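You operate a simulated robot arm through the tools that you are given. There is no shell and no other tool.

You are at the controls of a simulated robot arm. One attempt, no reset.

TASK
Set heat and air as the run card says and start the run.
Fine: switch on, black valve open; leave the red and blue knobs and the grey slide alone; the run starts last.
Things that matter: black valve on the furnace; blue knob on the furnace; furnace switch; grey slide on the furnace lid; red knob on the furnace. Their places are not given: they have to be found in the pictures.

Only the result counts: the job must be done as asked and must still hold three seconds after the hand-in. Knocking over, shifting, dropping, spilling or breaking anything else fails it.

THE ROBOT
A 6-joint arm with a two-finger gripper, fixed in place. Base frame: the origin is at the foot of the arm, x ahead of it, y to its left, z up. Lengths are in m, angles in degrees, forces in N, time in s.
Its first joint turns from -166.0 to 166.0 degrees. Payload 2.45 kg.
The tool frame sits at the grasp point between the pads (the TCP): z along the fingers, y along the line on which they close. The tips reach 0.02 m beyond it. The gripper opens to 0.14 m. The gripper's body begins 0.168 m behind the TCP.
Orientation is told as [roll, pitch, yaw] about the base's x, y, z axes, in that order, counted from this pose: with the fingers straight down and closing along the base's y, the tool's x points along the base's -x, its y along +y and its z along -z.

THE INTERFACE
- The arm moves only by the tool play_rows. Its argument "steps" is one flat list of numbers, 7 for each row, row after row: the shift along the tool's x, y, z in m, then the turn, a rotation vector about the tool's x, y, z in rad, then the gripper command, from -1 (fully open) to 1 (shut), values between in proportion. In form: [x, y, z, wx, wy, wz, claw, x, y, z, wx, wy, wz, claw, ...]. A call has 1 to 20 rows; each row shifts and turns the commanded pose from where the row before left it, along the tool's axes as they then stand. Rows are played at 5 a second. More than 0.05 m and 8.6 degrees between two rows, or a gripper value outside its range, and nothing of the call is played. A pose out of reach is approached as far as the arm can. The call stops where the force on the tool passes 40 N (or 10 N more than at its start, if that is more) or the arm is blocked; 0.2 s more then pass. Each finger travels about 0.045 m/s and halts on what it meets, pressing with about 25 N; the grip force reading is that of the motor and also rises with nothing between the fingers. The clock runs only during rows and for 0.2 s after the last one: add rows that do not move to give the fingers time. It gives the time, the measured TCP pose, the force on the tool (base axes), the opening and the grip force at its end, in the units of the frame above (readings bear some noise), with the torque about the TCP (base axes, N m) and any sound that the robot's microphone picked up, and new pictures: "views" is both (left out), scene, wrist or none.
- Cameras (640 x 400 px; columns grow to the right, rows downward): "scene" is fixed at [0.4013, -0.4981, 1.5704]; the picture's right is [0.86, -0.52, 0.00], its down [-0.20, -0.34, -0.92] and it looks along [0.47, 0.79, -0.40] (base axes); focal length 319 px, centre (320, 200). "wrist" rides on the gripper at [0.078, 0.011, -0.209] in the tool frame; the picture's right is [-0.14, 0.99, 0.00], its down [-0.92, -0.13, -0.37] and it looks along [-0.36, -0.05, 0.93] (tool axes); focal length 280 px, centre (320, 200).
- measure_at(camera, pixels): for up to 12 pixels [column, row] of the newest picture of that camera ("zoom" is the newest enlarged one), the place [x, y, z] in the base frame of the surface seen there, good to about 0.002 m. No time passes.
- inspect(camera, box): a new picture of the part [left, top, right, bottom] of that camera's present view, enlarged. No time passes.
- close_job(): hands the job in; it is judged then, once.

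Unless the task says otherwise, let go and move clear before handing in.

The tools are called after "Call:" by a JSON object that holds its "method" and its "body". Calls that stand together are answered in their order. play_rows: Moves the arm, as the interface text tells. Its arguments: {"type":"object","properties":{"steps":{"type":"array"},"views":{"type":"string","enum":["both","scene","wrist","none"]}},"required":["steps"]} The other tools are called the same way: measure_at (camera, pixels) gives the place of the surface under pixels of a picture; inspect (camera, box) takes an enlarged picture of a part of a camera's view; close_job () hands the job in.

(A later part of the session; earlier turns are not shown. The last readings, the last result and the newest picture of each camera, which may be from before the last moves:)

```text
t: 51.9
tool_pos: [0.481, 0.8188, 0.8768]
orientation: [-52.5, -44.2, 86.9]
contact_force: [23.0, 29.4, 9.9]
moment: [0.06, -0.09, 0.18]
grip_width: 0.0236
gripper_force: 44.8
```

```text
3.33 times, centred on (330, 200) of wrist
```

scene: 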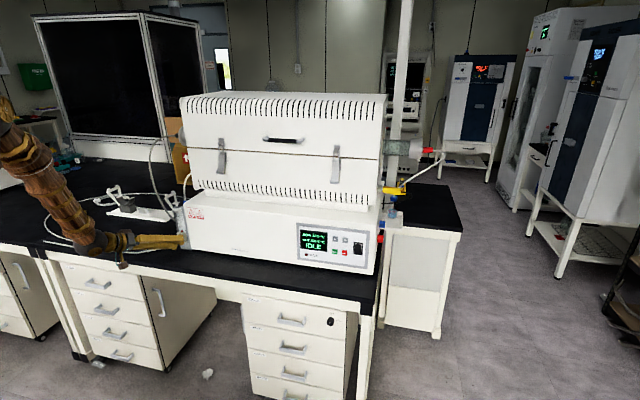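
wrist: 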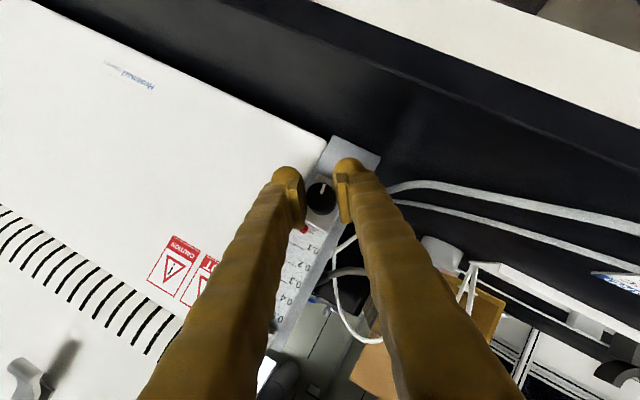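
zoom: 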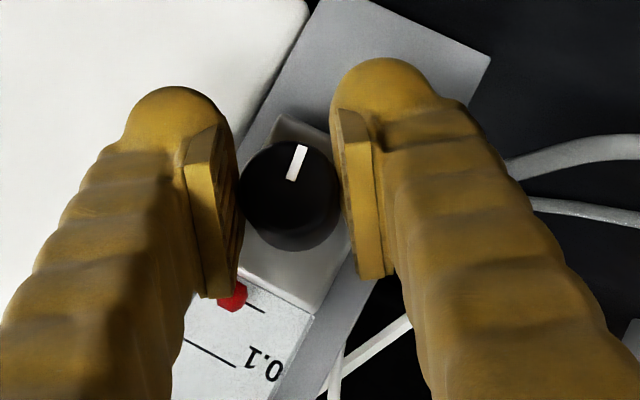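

Continue clockwise another 34°, with the knob near 170°.

Call:
{"method": "play_rows", "body": {"steps": [0.0005, 0, 0.001, 0, 0, 0, 0.9, 0, 0, 0, -0.0533, 0, 0.0846, 0.9, 0, 0, 0, -0.0533, 0, 0.0846, 0.9, 0, 0, 0, -0.0533, 0, 0.0846, 0.9, 0, 0, 0, -0.0533, 0, 0.0846, 0.9, 0, 0, 0, -0.0533, 0, 0.0846, 0.9, 0, 0, 0, 0, 0, 0, 0.9]}}

Call:
{"method": "inspect", "body": {"camera": "wrist", "box": [270, 140, 390, 260]}}

```text
t: 53.5
tool_pos: [0.4811, 0.8179, 0.8729]
orientation: [-11.4, -57.2, 54.4]
contact_force: [-33.9, -2.6, 28.6]
moment: [0.25, -0.26, 0.34]
grip_width: 0.0237
gripper_force: 44.7
```

scene: 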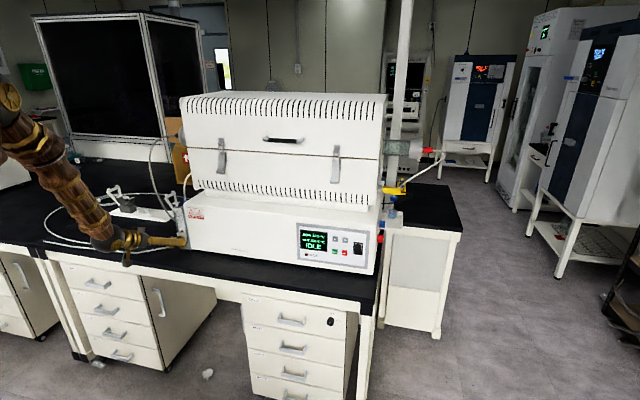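
wrist: 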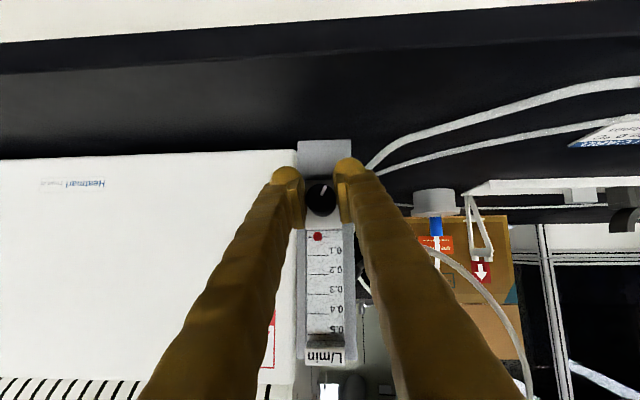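

```text
3.33 times, centred on (330, 200) of wrist
```

zoom: 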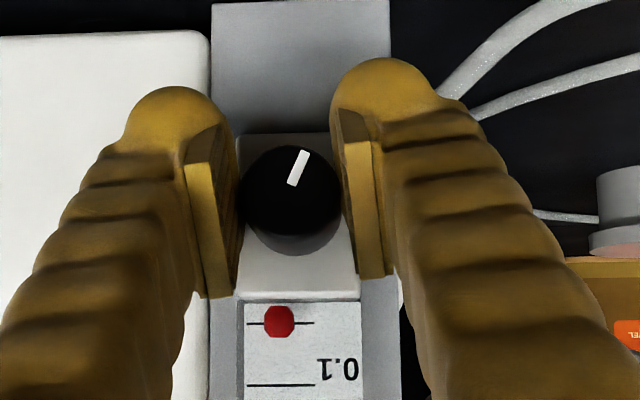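

The indicator is now about 200° round and the float has not lifted. I'll do another full cycle: release, swing back 63°, and regrip.

Call:
{"method": "play_rows", "body": {"steps": [0, 0, 0, 0, 0, 0, 0.3, 0, 0, 0, 0, 0, 0, 0.3, 0, 0, 0, 0, 0, 0, 0.3, -0.0005, 0, 0, 0.0533, 0, -0.0846, 0.3, 0, 0, 0, 0.0533, 0, -0.0846, 0.3, 0, 0, 0, 0.0533, 0, -0.0846, 0.3, 0, 0, 0, 0.0533, 0, -0.0846, 0.3, 0, 0, 0, 0.0533, 0, -0.0846, 0.3, 0, 0, 0, 0.0533, 0, -0.0846, 0.3, 0, 0, 0, 0.0533, 0, -0.0846, 0.3, 0, 0, 0, 0.0533, 0, -0.0846, 0.3, 0, 0, 0, 0.0533, 0, -0.0846, 0.3, 0, 0, 0, 0.0533, 0, -0.0846, 0.3, 0, 0, 0, 0.0533, 0, -0.0846, 0.3, 0, 0, 0, 0, 0, 0, 0.3], "views": "wrist"}}

Call:
{"method": "inspect", "body": {"camera": "wrist", "box": [270, 140, 390, 260]}}

Call:
{"method": "inspect", "body": {"camera": "scene", "box": [150, 200, 230, 260]}}

```text
t: 56.7
tool_pos: [0.4807, 0.8177, 0.8756]
orientation: [-78.5, -17.5, 100.9]
contact_force: [-0.1, 0.3, 0.0]
moment: [0.02, -0.02, 0.05]
grip_width: 0.0489
gripper_force: 0.1
```

wrist: 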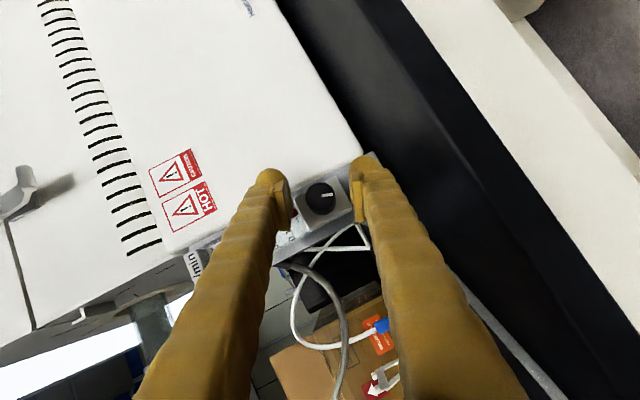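

```text
3.33 times, centred on (330, 200) of wrist
```

zoom: 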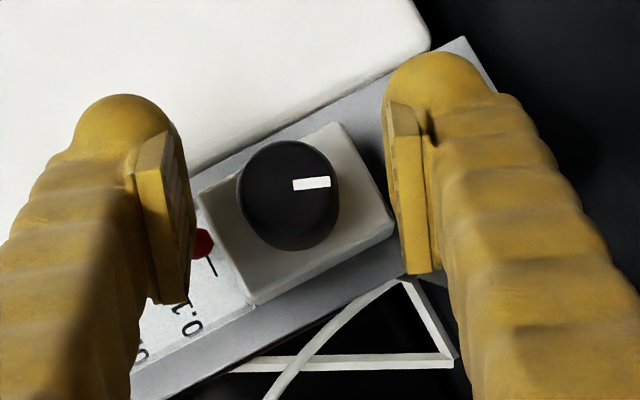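

```text
6.67 times, centred on (190, 230) of scene
```

zoom: 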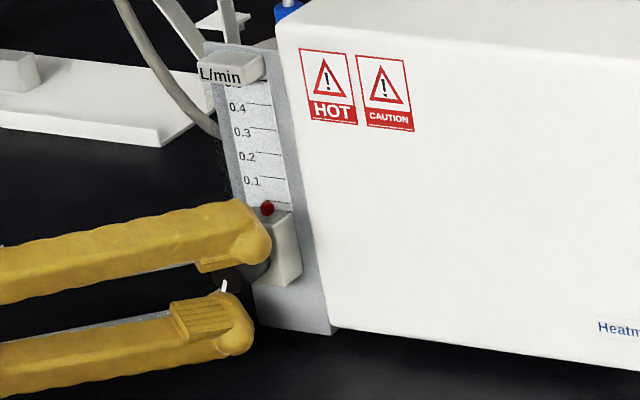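

Regrip and turn another 63° clockwise, to about 260°, keeping an eye on the float.

Call:
{"method": "play_rows", "body": {"steps": [0, 0, 0, 0, 0, 0, 0.6, 0, 0, 0, 0, 0, 0, 0.9, 0, 0, 0, 0, 0, 0, 0.9, 0, 0, 0, -0.0533, 0, 0.0846, 0.9, 0, 0, 0, -0.0533, 0, 0.0846, 0.9, 0, 0, 0, -0.0533, 0, 0.0846, 0.9, 0, 0, 0, -0.0533, 0, 0.0846, 0.9, 0, 0, 0, -0.0533, 0, 0.0846, 0.9, 0, 0, 0, -0.0533, 0, 0.0846, 0.9, 0, 0, 0, -0.0533, 0, 0.0846, 0.9, 0, 0, 0, -0.0533, 0, 0.0846, 0.9, 0, 0, 0, -0.0533, 0, 0.0846, 0.9, 0, 0, 0, -0.0533, 0, 0.0846, 0.9, 0, 0, 0, 0, 0, 0, 0.9], "views": "wrist"}}

Call:
{"method": "inspect", "body": {"camera": "wrist", "box": [270, 140, 390, 260]}}

```text
t: 59.7
tool_pos: [0.4827, 0.8185, 0.8738]
orientation: [-21.4, -55.9, 62.8]
contact_force: [-17.6, 9.8, 0.0]
moment: [-0.05, 0.07, 0.24]
grip_width: 0.0239
gripper_force: 44.6
```

wrist: 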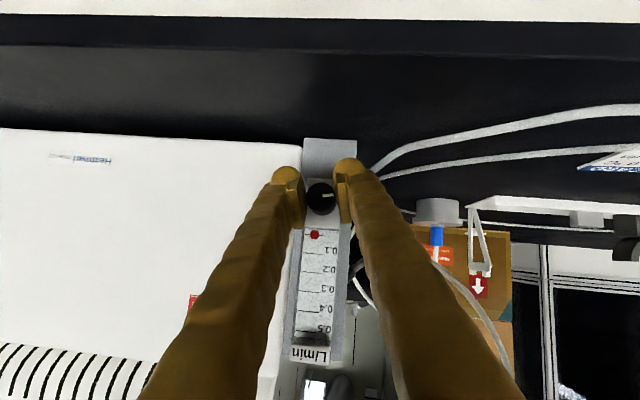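

```text
3.33 times, centred on (330, 200) of wrist
```

zoom: 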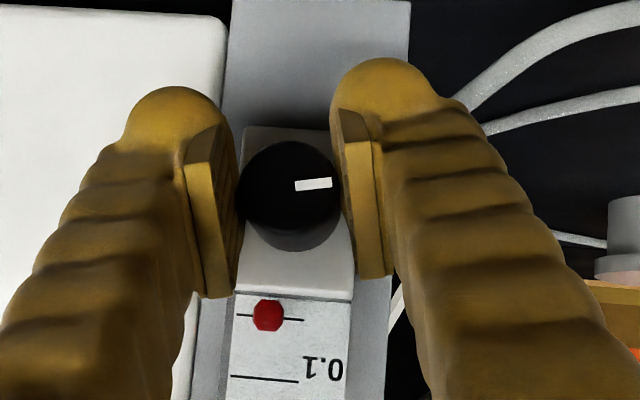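

At about 260° there is still no flow and no stop, so I should check whether something else on the furnace is the supply valve. I'll look at the black parts around the column's left side and the furnace ends.

Call:
{"method": "inspect", "body": {"camera": "wrist", "box": [330, 180, 530, 400]}}

Call:
{"method": "inspect", "body": {"camera": "scene", "box": [140, 90, 220, 220]}}

Call:
{"method": "inspect", "body": {"camera": "scene", "box": [170, 85, 290, 150]}}

Call:
{"method": "inspect", "body": {"camera": "scene", "box": [280, 85, 440, 200]}}

Call:
{"method": "inspect", "body": {"camera": "scene", "box": [30, 180, 200, 280]}}

```text
1.82 times, centred on (430, 290) of wrist
```

zoom: 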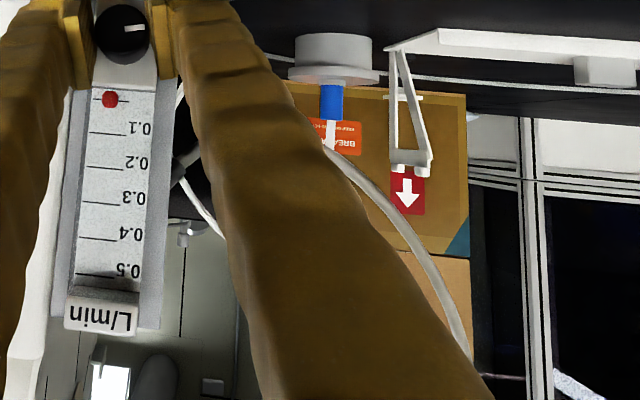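

```text
3.08 times, centred on (180, 155) of scene
```

zoom: 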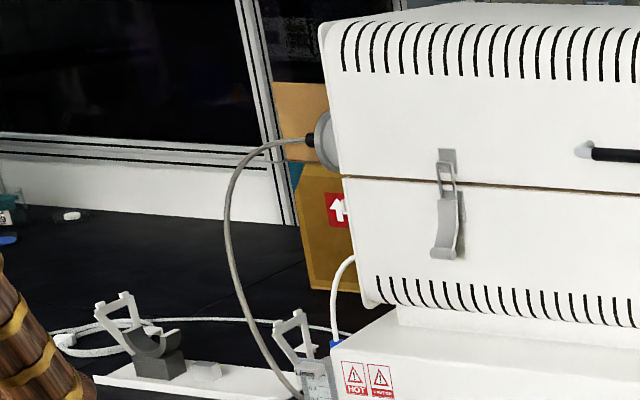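

```text
5.33 times, centred on (230, 118) of scene
```

zoom: 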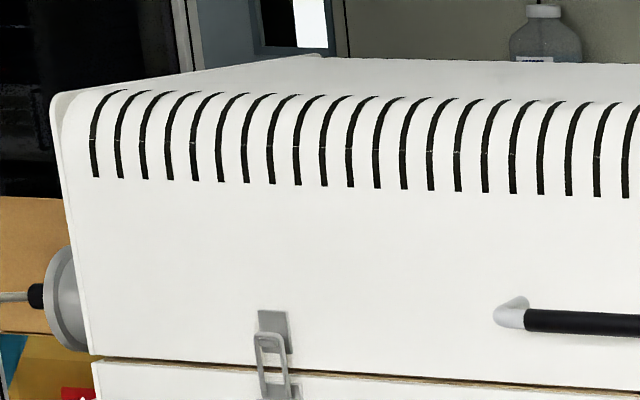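

```text
3.48 times, centred on (360, 142) of scene
```

zoom: 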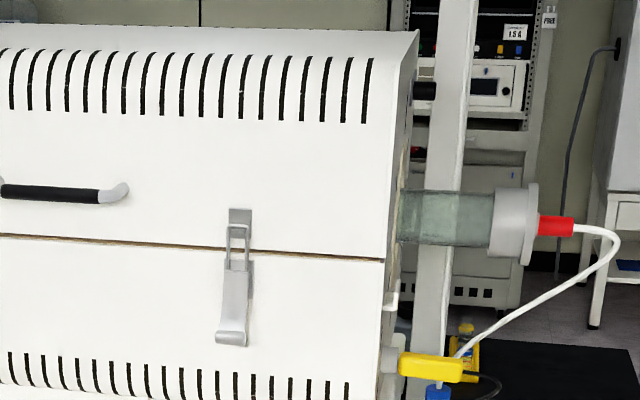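

```text
3.76 times, centred on (115, 230) of scene
```

zoom: 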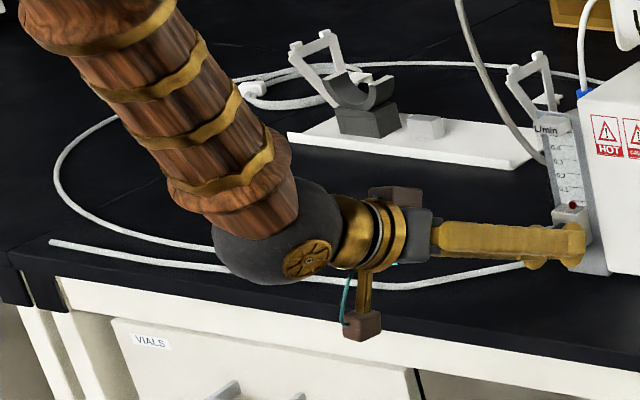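

There is a black stub at scene (390,110) by the furnace's upper right end. I'll zoom in on it and measure it.

Call:
{"method": "inspect", "body": {"camera": "scene", "box": [370, 90, 420, 135]}}

Call:
{"method": "measure_at", "body": {"camera": "scene", "pixels": [[389, 110], [393, 110], [384, 110], [381, 228], [380, 238], [395, 146], [388, 174], [405, 190], [386, 205]]}}

Call:
{"method": "inspect", "body": {"camera": "scene", "box": [365, 160, 415, 205]}}

```text
8.89 times, centred on (395, 112) of scene
```

zoom: 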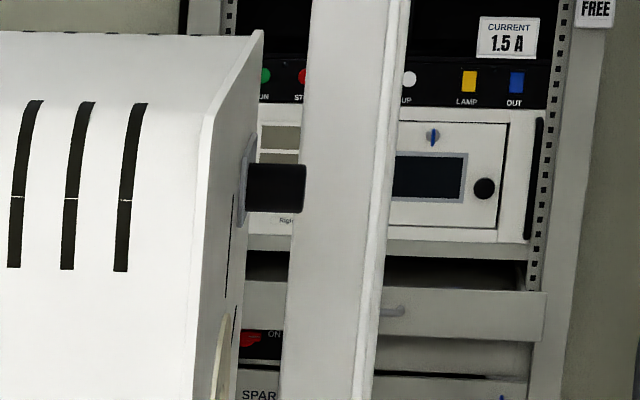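

```text
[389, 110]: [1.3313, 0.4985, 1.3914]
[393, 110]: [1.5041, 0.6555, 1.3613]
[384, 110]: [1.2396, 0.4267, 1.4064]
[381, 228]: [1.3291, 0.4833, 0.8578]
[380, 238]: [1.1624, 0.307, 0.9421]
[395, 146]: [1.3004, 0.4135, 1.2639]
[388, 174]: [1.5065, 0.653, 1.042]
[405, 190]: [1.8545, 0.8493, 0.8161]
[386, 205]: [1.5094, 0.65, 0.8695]
```

```text
8.89 times, centred on (390, 182) of scene
```

zoom: 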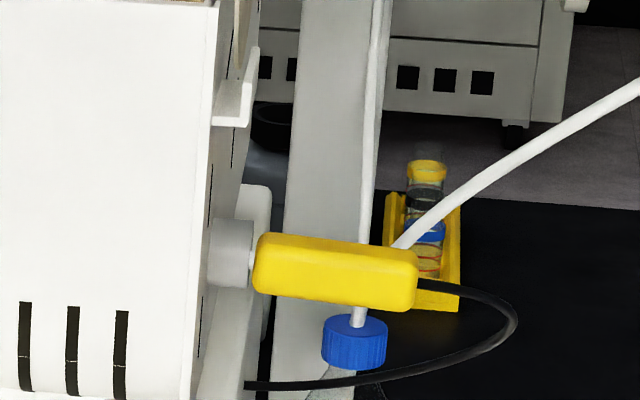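

The stub on the lid's end is far out of reach and has no pointer, so the flow-meter knob remains the valve. I'll continue clockwise to find where it lifts the float or stops.

Call:
{"method": "play_rows", "body": {"steps": [0, 0, 0, 0, 0, 0, 0.3, 0, 0, 0, 0, 0, 0, 0.3, 0, 0, 0, 0, 0, 0, 0.3, 0, 0, 0, 0.0533, 0, -0.0846, 0.3, 0, 0, 0, 0.0533, 0, -0.0846, 0.3, 0, 0, 0, 0.0533, 0, -0.0846, 0.3, 0, 0, 0, 0.0533, 0, -0.0846, 0.3, 0, 0, 0, 0.0533, 0, -0.0846, 0.3, 0, 0, 0, 0.0533, 0, -0.0846, 0.3, 0, 0, 0, 0.0533, 0, -0.0846, 0.3, 0, 0, 0, 0.0533, 0, -0.0846, 0.3, 0, 0, 0, 0.0533, 0, -0.0846, 0.3, 0, 0, 0, 0.0533, 0, -0.0846, 0.3, 0, 0, 0, 0, 0, 0, 0.3, 0, 0, 0, 0, 0, 0, 0.6, 0, 0, 0, 0, 0, 0, 0.9, 0, 0, 0, 0, 0, 0, 0.9], "views": "wrist"}}

Call:
{"method": "inspect", "body": {"camera": "wrist", "box": [270, 140, 390, 260]}}

```text
t: 63.3
tool_pos: [0.4826, 0.8187, 0.8745]
orientation: [-78.6, -17.5, 100.7]
contact_force: [3.6, -7.7, 21.1]
moment: [0.18, -0.19, -0.13]
grip_width: 0.0238
gripper_force: 33.8
```

wrist: 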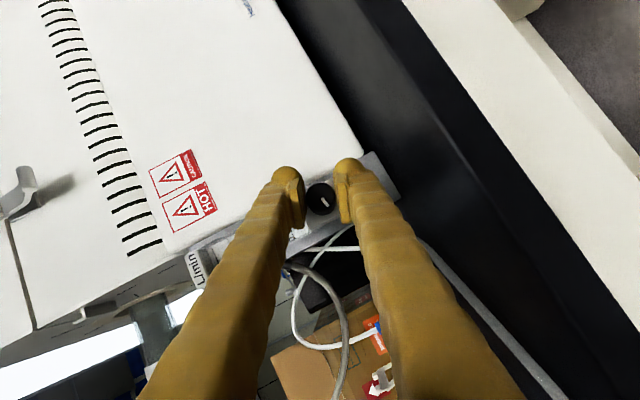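

```text
3.33 times, centred on (330, 200) of wrist
```

zoom: 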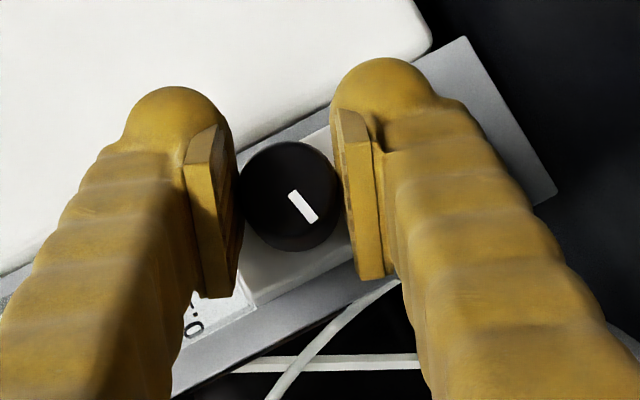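

The indicator is at about 252°. Turning clockwise about 57° more.

Call:
{"method": "play_rows", "body": {"steps": [0, 0, 0, -0.0533, 0, 0.0846, 0.9, 0, 0, 0, -0.0533, 0, 0.0846, 0.9, 0, 0, 0, -0.0533, 0, 0.0846, 0.9, 0, 0, 0, -0.0533, 0, 0.0846, 0.9, 0, 0, 0, -0.0533, 0, 0.0846, 0.9, 0, 0, 0, -0.0533, 0, 0.0846, 0.9, 0, 0, 0, -0.0533, 0, 0.0846, 0.9, 0, 0, 0, -0.0533, 0, 0.0846, 0.9, 0, 0, 0, -0.0533, 0, 0.0846, 0.9, 0, 0, 0, -0.0533, 0, 0.0846, 0.9, 0, 0, 0, 0, 0, 0, 0.9], "views": "wrist"}}

Call:
{"method": "inspect", "body": {"camera": "wrist", "box": [270, 140, 390, 260]}}

```text
t: 65.7
tool_pos: [0.4812, 0.8178, 0.8733]
orientation: [-21.4, -55.8, 62.7]
contact_force: [11.8, -5.0, 4.3]
moment: [-0.3, -0.02, -0.18]
grip_width: 0.0237
gripper_force: 45.0
```

wrist: 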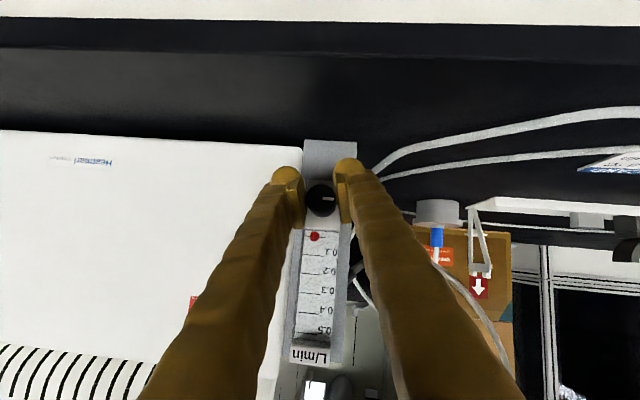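

```text
3.33 times, centred on (330, 200) of wrist
```

zoom: 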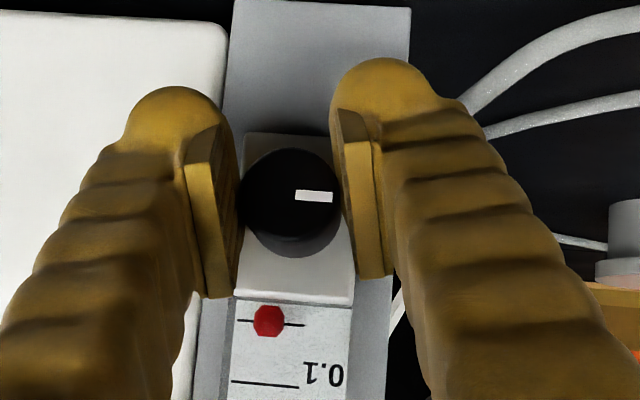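

The indicator has reached 270° and the fingers slipped (0.23 N m), so the knob's range is 0–270°, and even fully open there is no flow. Something upstream must be shut, so the "black valve" may be a separate part. I'll let go, back away and look at the furnace's left side.

Call:
{"method": "play_rows", "body": {"steps": [0, 0, 0, 0, 0, 0, 0.3, 0, 0, 0, 0, 0, 0, 0.3, 0, 0, 0, 0, 0, 0, 0.3, 0.0105, 0, -0.017, 0, 0, 0, 0.3, 0.0105, 0, -0.017, 0, 0, 0, 0.3, 0.0105, 0, -0.017, 0, 0, 0, 0.3, 0.0105, 0, -0.017, 0, 0, 0, 0.3, 0, 0, 0, 0.0533, 0, -0.0846, 0.3, 0, 0, 0, 0.0533, 0, -0.0846, 0.3, 0, 0, 0, 0, 0, 0, 0.3]}}

Call:
{"method": "inspect", "body": {"camera": "wrist", "box": [200, 150, 440, 400]}}

```text
t: 67.9
tool_pos: [0.4238, 0.762, 0.877]
orientation: [-39.1, -50.9, 77.0]
contact_force: [0.2, -0.3, 0.2]
moment: [-0.01, -0.02, 0.0]
grip_width: 0.0491
gripper_force: 0.1
```

scene: 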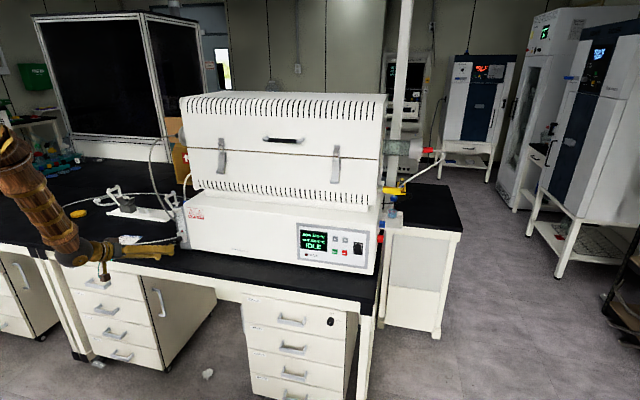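
wrist: 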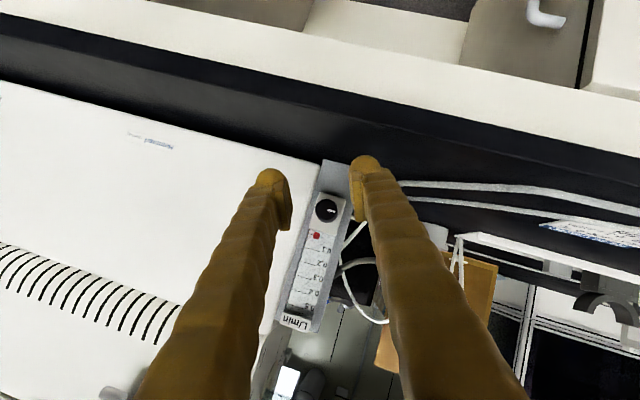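

```text
1.60 times, centred on (320, 275) of wrist
```

zoom: 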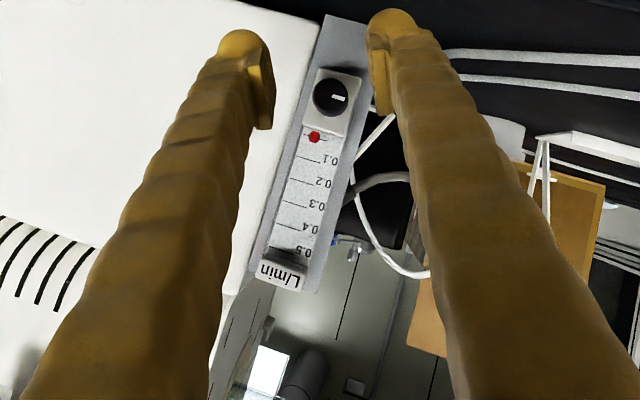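

The flow meter reads zero with the knob at 270°. I'll straighten the tool, rise and yaw it toward +x to see the left face of the furnace.

Call:
{"method": "play_rows", "body": {"steps": [0, 0, 0, -0.0533, 0, 0.0846, 0.3, 0, 0, 0, -0.0533, 0, 0.0846, 0.3, 0, 0, 0, -0.0533, 0, 0.0846, 0.3, 0, 0, 0, -0.0533, 0, 0.0846, 0.3, -0.034, 0.024, -0.021, 0, 0, 0, 0.3, -0.034, 0.024, -0.021, 0, 0, 0, 0.3, -0.034, 0.024, -0.021, 0, 0, 0, 0.3, -0.034, 0.024, -0.021, 0, 0, 0, 0.3, 0, 0, 0, 0.111, 0, 0.069, 0.3, 0, 0, 0, 0.111, 0, 0.069, 0.3, 0, 0, 0, 0.111, 0, 0.069, 0.3, 0, 0, 0, 0.111, 0, 0.069, 0.3, 0, 0, 0, 0, 0, 0, 0.3]}}

```text
t: 70.7
tool_pos: [0.3581, 0.8317, 1.0343]
orientation: [-1.0, -57.9, 15.7]
contact_force: [-0.2, 0.0, 0.5]
moment: [0.0, -0.01, -0.01]
grip_width: 0.0493
gripper_force: 0.1
```

scene: 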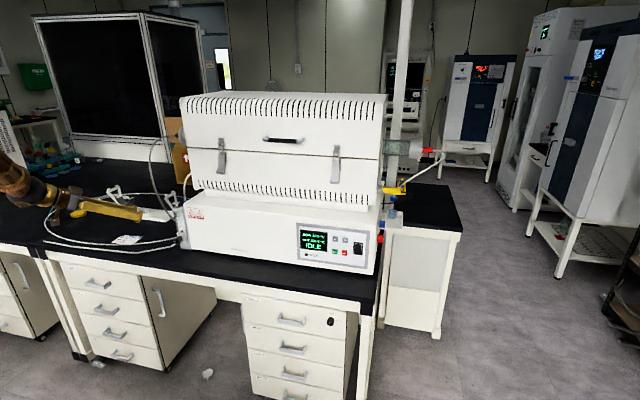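
wrist: 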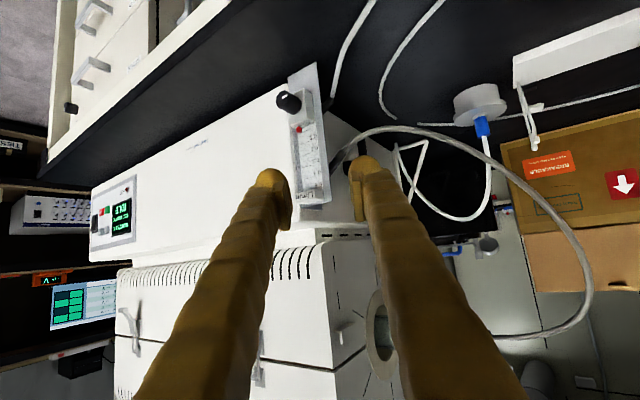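

This shows the furnace's left side. I'll zoom on the base's left face around (345,160) and the lid's side around (345,330).

Call:
{"method": "inspect", "body": {"camera": "wrist", "box": [260, 70, 420, 250]}}

Call:
{"method": "inspect", "body": {"camera": "wrist", "box": [230, 220, 420, 400]}}

Call:
{"method": "inspect", "body": {"camera": "wrist", "box": [420, 60, 600, 280]}}

```text
2.22 times, centred on (340, 160) of wrist
```

zoom: 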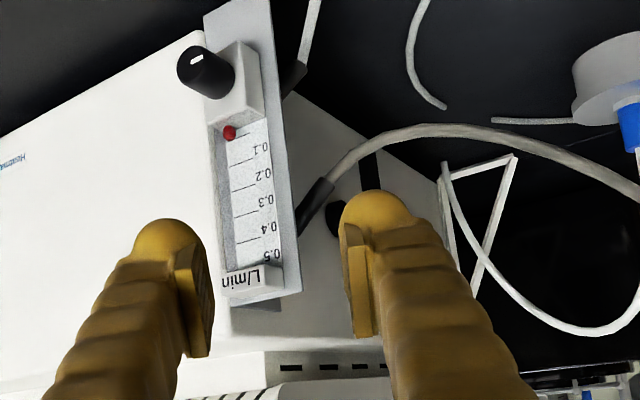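

```text
2.22 times, centred on (325, 310) of wrist
```

zoom: 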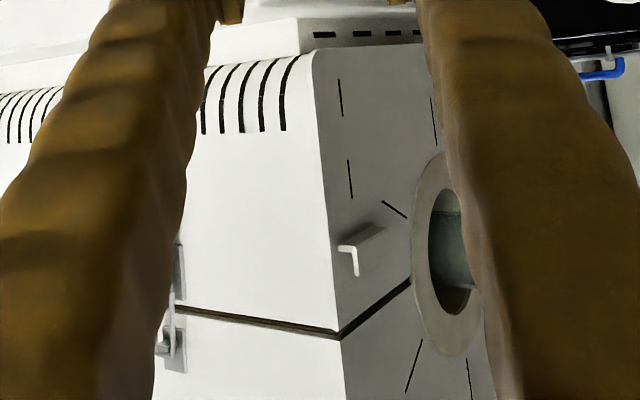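

```text
1.82 times, centred on (510, 170) of wrist
```

zoom: 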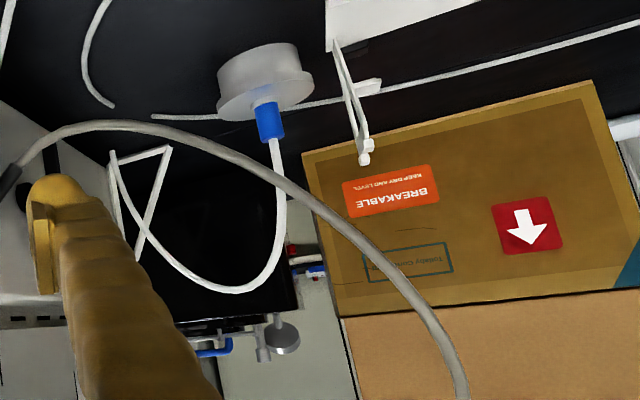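

There is a round black part with a black bar on the base's left face at about zoom (340,215), half hidden by a finger. I'll shift and yaw for a clear look.

Call:
{"method": "play_rows", "body": {"steps": [0, 0.04, -0.01, 0.111, 0, 0.069, 0.3, 0, 0.04, -0.01, 0.111, 0, 0.069, 0.3, 0, 0.04, -0.01, 0.111, 0, 0.069, 0.3, 0, 0, 0, 0, 0, 0, 0.3]}}

Call:
{"method": "inspect", "body": {"camera": "wrist", "box": [220, 70, 420, 270]}}

```text
t: 71.7
tool_pos: [0.3146, 0.9478, 1.0522]
orientation: [-1.1, -58.2, -6.8]
contact_force: [0.0, 0.2, -0.2]
moment: [0.04, -0.01, -0.01]
grip_width: 0.049
gripper_force: 0.1
```

scene: 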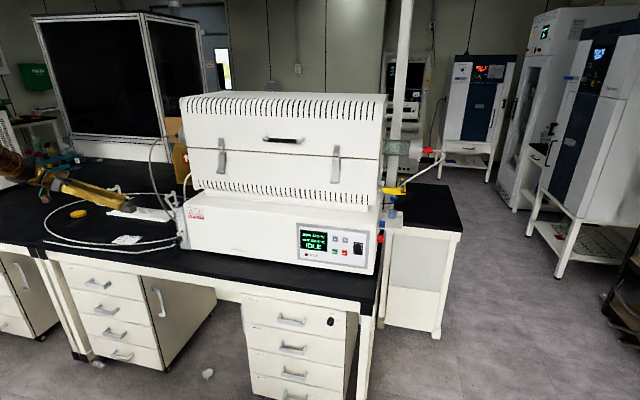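
wrist: 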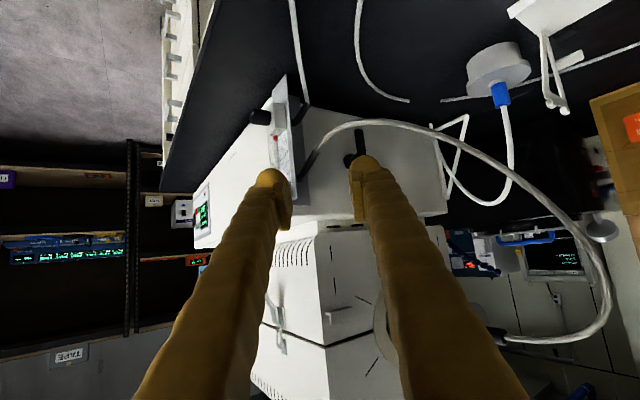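

```text
2.00 times, centred on (320, 170) of wrist
```

zoom: 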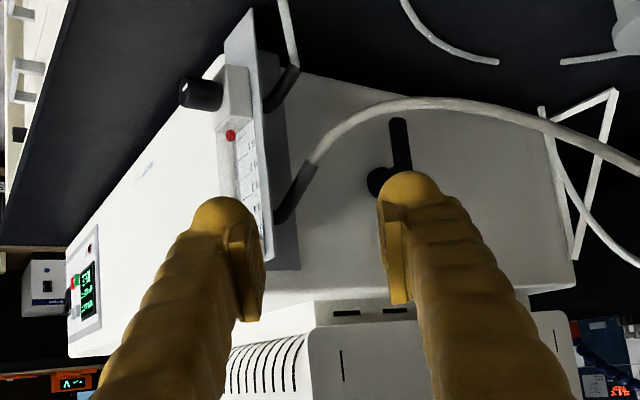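

A black lever valve is on the base's left face: pivot at wrist px (348,160) and lever along (360,133–152), pointing down. Measuring it, then shifting for a full view.

Call:
{"method": "measure_at", "body": {"camera": "wrist", "pixels": [[347.5, 160], [350, 163], [360, 145], [359, 132.5], [361, 152], [362, 155], [335, 150], [380, 140], [400, 190], [335, 190], [430, 160]]}}

Call:
{"method": "play_rows", "body": {"steps": [0, 0.04, -0.02, 0, 0, 0, 0.3, -0.02, 0.03, -0.02, 0.06, 0, 0.04, 0.3, -0.02, 0, -0.01, 0.06, 0, 0.04, 0.3, 0, 0, 0, 0, 0, 0, 0.3]}}

```text
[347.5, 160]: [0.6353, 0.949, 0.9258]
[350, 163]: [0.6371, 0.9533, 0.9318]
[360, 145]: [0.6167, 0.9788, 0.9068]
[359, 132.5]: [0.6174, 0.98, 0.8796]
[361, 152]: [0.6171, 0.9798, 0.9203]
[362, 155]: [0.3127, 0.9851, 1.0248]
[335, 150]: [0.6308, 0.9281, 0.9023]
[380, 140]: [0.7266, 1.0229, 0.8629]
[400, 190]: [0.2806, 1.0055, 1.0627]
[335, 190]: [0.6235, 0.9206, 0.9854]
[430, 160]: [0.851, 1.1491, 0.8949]
```

```text
t: 72.7
tool_pos: [0.3045, 1.0186, 1.1121]
orientation: [-0.7, -58.3, -15.4]
contact_force: [-0.3, 0.0, -1.0]
moment: [-0.03, -0.01, 0.0]
grip_width: 0.0487
gripper_force: 0.0
```

scene: 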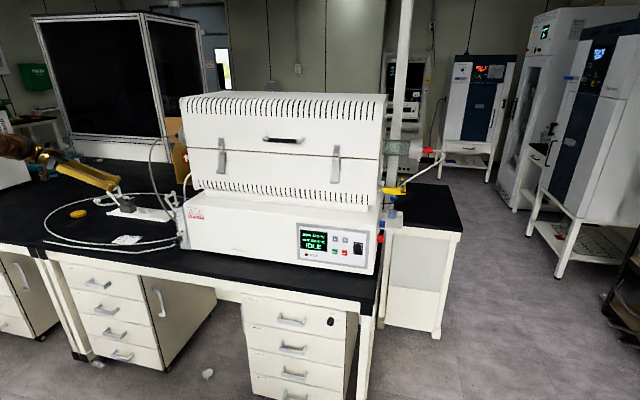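
wrist: 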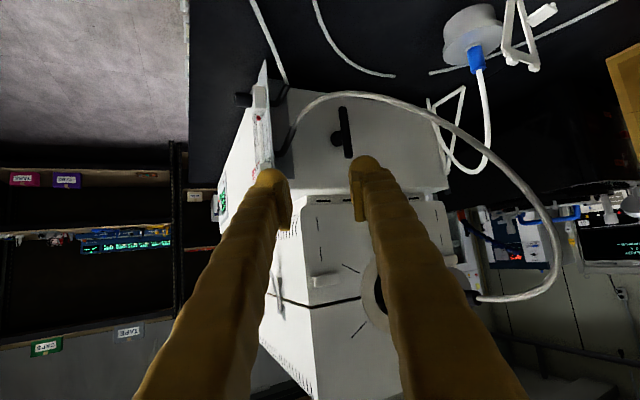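

Call:
{"method": "inspect", "body": {"camera": "wrist", "box": [260, 70, 440, 200]}}

Call:
{"method": "measure_at", "body": {"camera": "wrist", "pixels": [[338, 139], [334, 139], [347, 132], [342, 108], [348, 156], [345, 120], [349, 145], [320, 140], [365, 140], [325, 95], [410, 110]]}}

```text
3.08 times, centred on (350, 135) of wrist
```

zoom: 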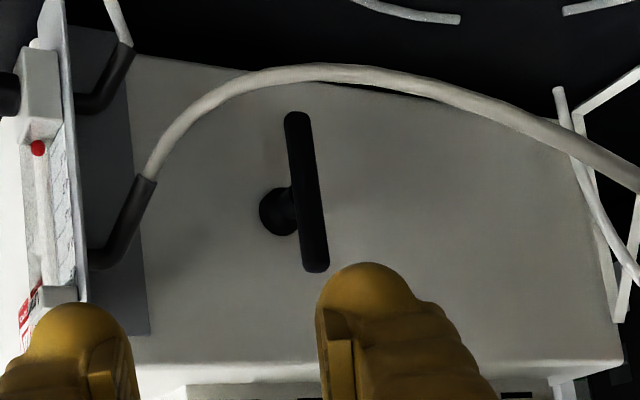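

```text
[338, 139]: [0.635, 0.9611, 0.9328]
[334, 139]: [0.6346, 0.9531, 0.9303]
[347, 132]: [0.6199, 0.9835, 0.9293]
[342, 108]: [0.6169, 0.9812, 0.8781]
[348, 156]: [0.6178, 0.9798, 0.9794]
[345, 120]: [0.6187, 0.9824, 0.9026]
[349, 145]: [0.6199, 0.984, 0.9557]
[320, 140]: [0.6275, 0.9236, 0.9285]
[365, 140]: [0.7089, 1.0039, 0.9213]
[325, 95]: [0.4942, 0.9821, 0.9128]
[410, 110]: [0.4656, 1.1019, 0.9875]
```

The black valve is a T-handle bar, vertical, centred at (0.6185, 0.982, 0.930), about 5 cm off the left face with ends at z 0.878 and 0.980. A grey hose loops nearby. I'll measure the surroundings for a safe approach.

Call:
{"method": "measure_at", "body": {"camera": "wrist", "pixels": [[335, 230], [320, 250], [345, 205], [328, 282], [335, 185], [380, 310], [303, 215], [430, 190], [270, 90], [264, 150], [290, 135], [300, 115]]}}

Call:
{"method": "measure_at", "body": {"camera": "wrist", "pixels": [[310, 100], [340, 95], [370, 97], [440, 125], [480, 155], [520, 190], [548, 230], [550, 270], [520, 297], [480, 298], [262, 120], [283, 150]]}}

Call:
{"method": "inspect", "body": {"camera": "wrist", "box": [240, 180, 480, 340]}}

```text
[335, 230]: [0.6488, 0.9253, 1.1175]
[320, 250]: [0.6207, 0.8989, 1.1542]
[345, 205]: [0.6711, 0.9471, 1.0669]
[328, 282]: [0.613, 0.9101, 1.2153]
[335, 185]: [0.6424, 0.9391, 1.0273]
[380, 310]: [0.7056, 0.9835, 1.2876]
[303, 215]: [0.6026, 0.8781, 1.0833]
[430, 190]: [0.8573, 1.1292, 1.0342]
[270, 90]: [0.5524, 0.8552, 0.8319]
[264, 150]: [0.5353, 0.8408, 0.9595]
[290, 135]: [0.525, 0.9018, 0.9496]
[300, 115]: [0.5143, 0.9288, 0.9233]
```

```text
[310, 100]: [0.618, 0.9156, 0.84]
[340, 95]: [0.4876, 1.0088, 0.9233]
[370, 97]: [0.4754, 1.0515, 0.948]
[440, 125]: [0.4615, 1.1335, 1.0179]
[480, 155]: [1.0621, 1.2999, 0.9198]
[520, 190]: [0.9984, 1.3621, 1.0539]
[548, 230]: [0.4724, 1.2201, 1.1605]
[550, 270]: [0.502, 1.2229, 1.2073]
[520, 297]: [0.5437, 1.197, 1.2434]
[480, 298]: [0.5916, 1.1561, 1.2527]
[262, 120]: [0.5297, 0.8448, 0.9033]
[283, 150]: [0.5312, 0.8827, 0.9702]
```

```text
2.50 times, centred on (360, 260) of wrist
```

zoom: 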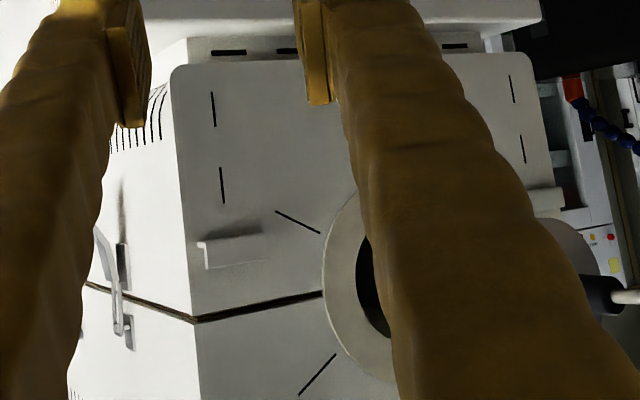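

The upper body's left face is at u≈−0.196 and the hose stays at u<−0.34 there, so a path over the column top to the handle's upper end is clear. I'll close the fingers and yaw the tool to about 25° azimuth first.

Call:
{"method": "play_rows", "body": {"steps": [0, 0, 0, -0.0987, 0, -0.0617, 1, 0, 0, 0, -0.0987, 0, -0.0617, 1, 0, 0, 0, -0.0987, 0, -0.0617, 1, 0, 0, 0, -0.0987, 0, -0.0617, 1, 0, 0, 0, -0.0987, 0, -0.0617, 1, 0, 0, 0, -0.0987, 0, -0.0617, 1, 0, 0, 0, 0, 0, 0, 1]}}

```text
t: 74.3
tool_pos: [0.3055, 1.0195, 1.1088]
orientation: [-0.9, -58.0, 24.9]
contact_force: [-0.1, 0.0, 0.5]
moment: [0.01, 0.0, 0.0]
grip_width: 0.0001
gripper_force: 24.3
```

scene: 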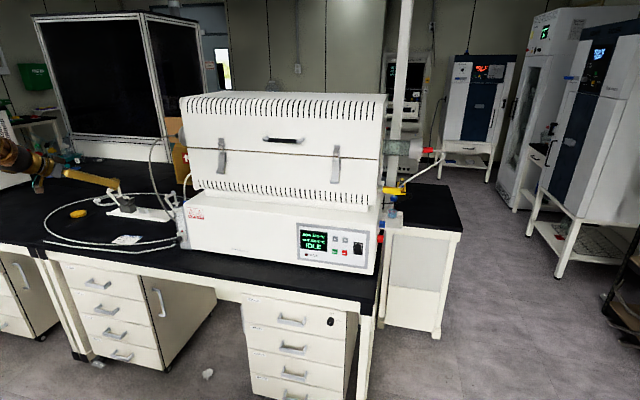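
wrist: 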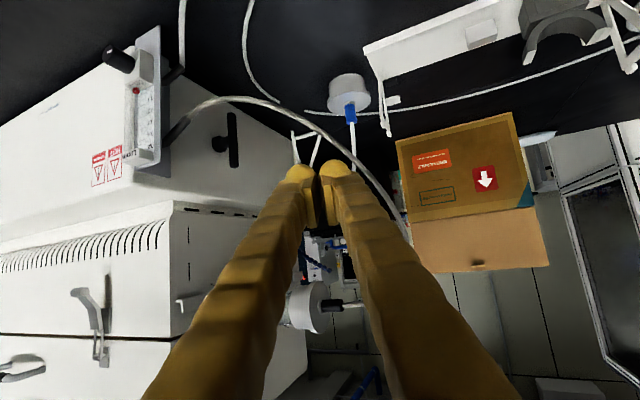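

A clear view of the handle at wrist (232,140), the column and the hose. I'll re-measure the handle and hose from here.

Call:
{"method": "measure_at", "body": {"camera": "wrist", "pixels": [[234, 162], [233, 150], [232, 139], [231, 125], [231, 116], [219, 143], [180, 130], [200, 105], [225, 98], [250, 98], [290, 112], [330, 140]]}}

Call:
{"method": "inspect", "body": {"camera": "wrist", "box": [100, 30, 340, 190]}}

```text
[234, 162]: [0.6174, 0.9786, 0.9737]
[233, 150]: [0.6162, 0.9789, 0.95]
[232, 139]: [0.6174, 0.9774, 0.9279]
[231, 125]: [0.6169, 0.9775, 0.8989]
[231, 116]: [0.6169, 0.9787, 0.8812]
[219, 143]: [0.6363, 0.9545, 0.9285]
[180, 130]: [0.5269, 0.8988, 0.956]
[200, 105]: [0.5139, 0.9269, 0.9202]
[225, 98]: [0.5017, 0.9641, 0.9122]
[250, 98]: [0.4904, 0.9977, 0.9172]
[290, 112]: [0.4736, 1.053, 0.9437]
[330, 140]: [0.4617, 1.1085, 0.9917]
```

```text
2.50 times, centred on (220, 110) of wrist
```

zoom: 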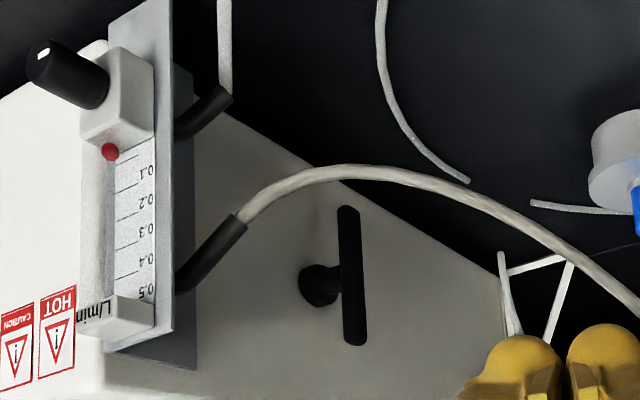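

Confirmed: the bar axis is near (0.622, 0.973). Moving to a standoff just in front of and above the handle's top end, passing over the hose fitting.

Call:
{"method": "play_rows", "body": {"steps": [-0.0041, -0.0248, 0.0306, 0, 0, 0, 1, -0.0041, -0.0248, 0.0306, 0, 0, 0, 1, -0.0041, -0.0248, 0.0306, 0, 0, 0, 1, -0.0041, -0.0248, 0.0306, 0, 0, 0, 1, -0.0041, -0.0248, 0.0306, 0, 0, 0, 1, -0.0041, -0.0248, 0.0306, 0, 0, 0, 1, -0.0041, -0.0248, 0.0306, 0, 0, 0, 1, 0, 0, 0, 0, 0, 0, 1]}}

```text
t: 76.1
tool_pos: [0.5566, 0.9442, 1.0178]
orientation: [-0.8, -58.0, 24.8]
contact_force: [-0.5, 0.0, 0.6]
moment: [-0.02, -0.01, -0.02]
grip_width: 0.0002
gripper_force: 25.3
```

scene: 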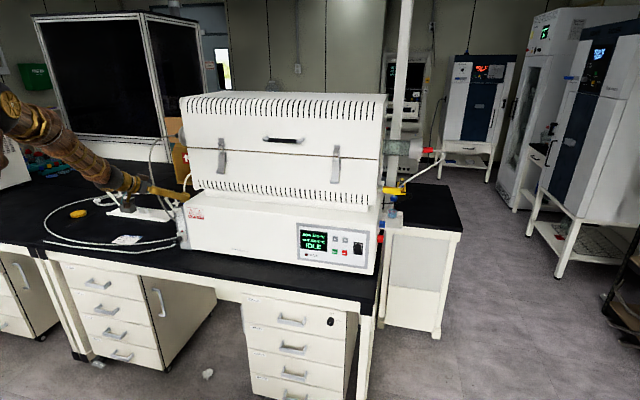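
wrist: 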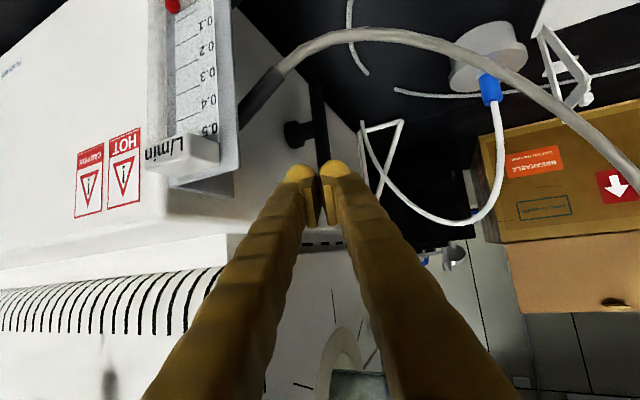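

Standoff reached with no contact and the tips lined up with the bar (318,110). Now descending to just in front of the bar's upper end.

Call:
{"method": "play_rows", "body": {"steps": [0.0075, -0.0003, 0.014, 0, 0, 0, 1, 0.0075, -0.0003, 0.014, 0, 0, 0, 1, 0.0075, -0.0003, 0.014, 0, 0, 0, 1, 0.0075, -0.0003, 0.014, 0, 0, 0, 1, 0, 0, 0, 0, 0, 0, 1]}}

Call:
{"method": "inspect", "body": {"camera": "wrist", "box": [240, 90, 400, 240]}}

```text
t: 77.3
tool_pos: [0.5868, 0.9551, 0.966]
orientation: [-0.9, -58.2, 24.8]
contact_force: [-0.6, 0.1, -0.8]
moment: [-0.01, -0.01, 0.01]
grip_width: 0.0
gripper_force: 25.1
```

scene: 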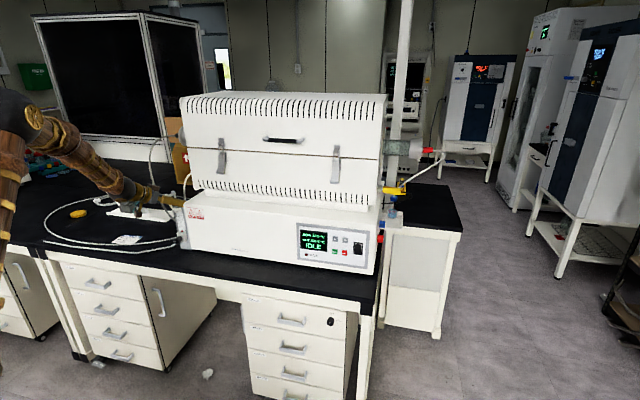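
wrist: 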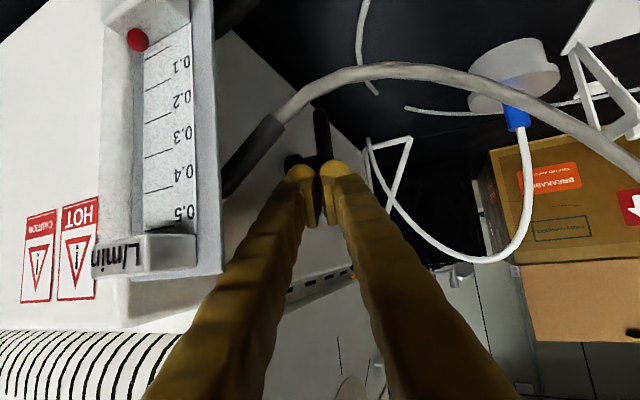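

```text
2.67 times, centred on (320, 165) of wrist
```

zoom: 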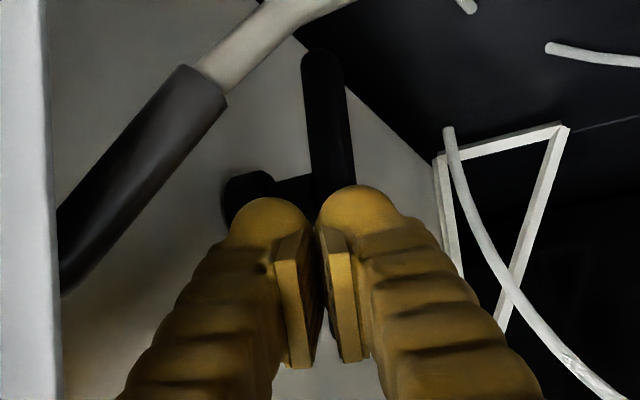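

The tips are right in front of the bar's upper end. I'll raise 14 mm, centre sideways, then push the top end rearward in small steps.

Call:
{"method": "play_rows", "body": {"steps": [-0.0129, -0.0056, -0.0057, 0, 0, 0, 1, -0.0049, 0.0031, 0.0069, 0, 0, 0, 1, -0.0049, 0.0031, 0.0069, 0, 0, 0, 1, -0.0049, 0.0031, 0.0069, 0, 0, 0, 1, 0, 0, 0, 0, 0, 0, 1]}}

Call:
{"method": "inspect", "body": {"camera": "wrist", "box": [240, 90, 400, 240]}}

```text
t: 78.1
tool_pos: [0.5998, 0.9597, 0.9793]
orientation: [-1.0, -58.0, 25.1]
contact_force: [-20.8, -22.9, 7.8]
moment: [0.01, -0.25, 0.15]
grip_width: 0.0
gripper_force: 24.6
stopped in row 4: the force on the tool passed its limit at 59 N (the readings are from after the stop); the commanded pose is now the measured one
```

scene: 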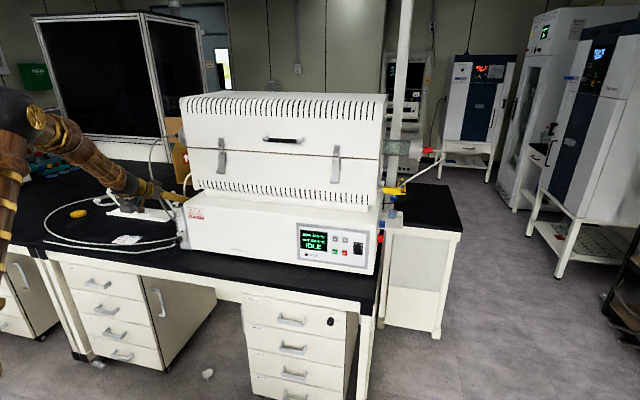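
wrist: 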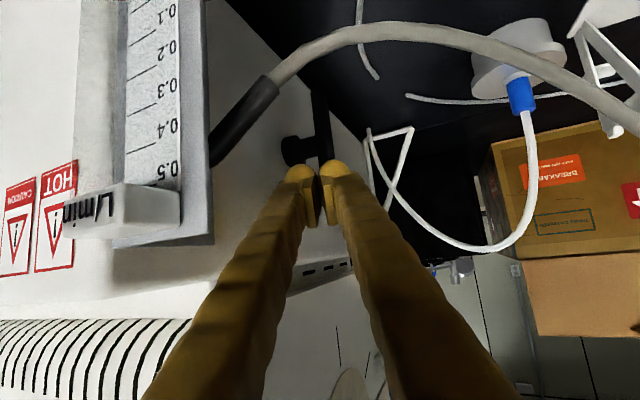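

```text
2.67 times, centred on (320, 165) of wrist
```

zoom: 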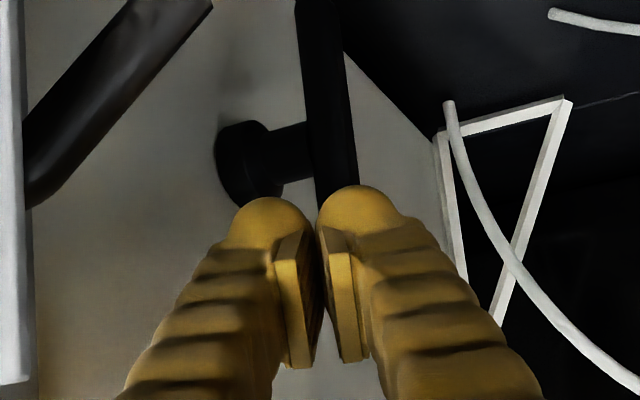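

The handle did not budge (59 N), so rearward is against its stop and it must open with the top swinging forward. I'll back off, yaw to about 33°, open the fingers to 34 mm and straddle the bar's top end so I can pull it.

Call:
{"method": "play_rows", "body": {"steps": [-0.006, -0.006, -0.0232, 0, 0, 0, 1, -0.006, -0.006, -0.0232, 0, 0, 0, 1, 0, 0, 0, -0.119, 0, -0.074, 0.52, 0, 0, 0, 0, 0, 0, 0.52, 0.0022, 0.0009, 0.0176, 0, 0, 0, 0.52, 0.0022, 0.0009, 0.0176, 0, 0, 0, 0.52, 0, 0, 0, 0, 0, 0, 0.52]}}

Call:
{"method": "inspect", "body": {"camera": "wrist", "box": [240, 90, 400, 240]}}

```text
t: 79.7
tool_pos: [0.5976, 0.9516, 0.9919]
orientation: [-1.0, -58.0, 33.0]
contact_force: [-14.9, 6.1, 0.5]
moment: [-0.08, -0.16, -0.14]
grip_width: 0.0258
gripper_force: 0.1
```

scene: 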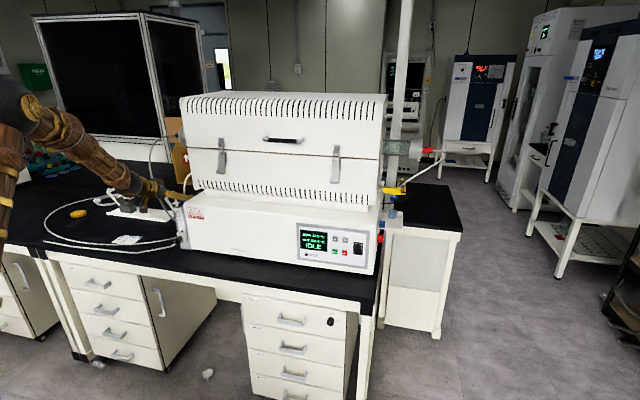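
wrist: 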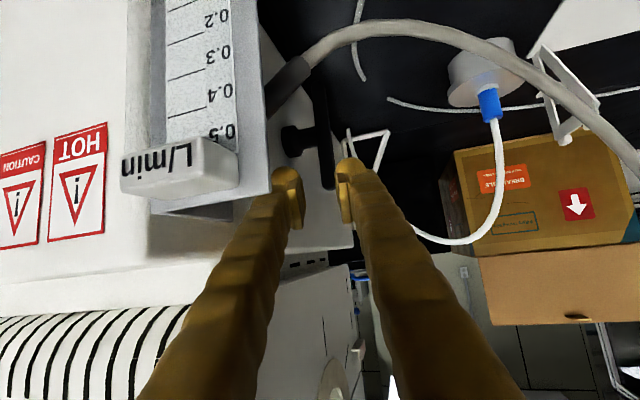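

```text
2.67 times, centred on (320, 165) of wrist
```

zoom: 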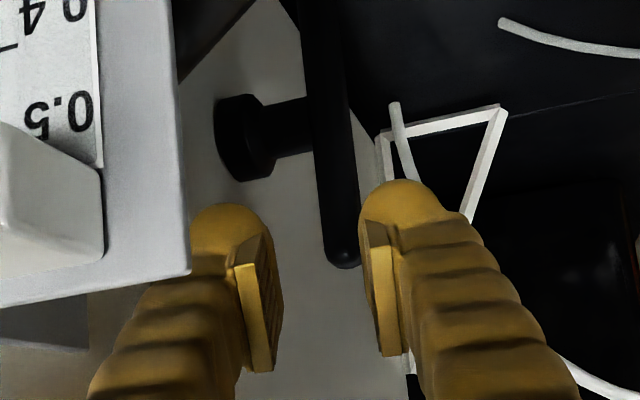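

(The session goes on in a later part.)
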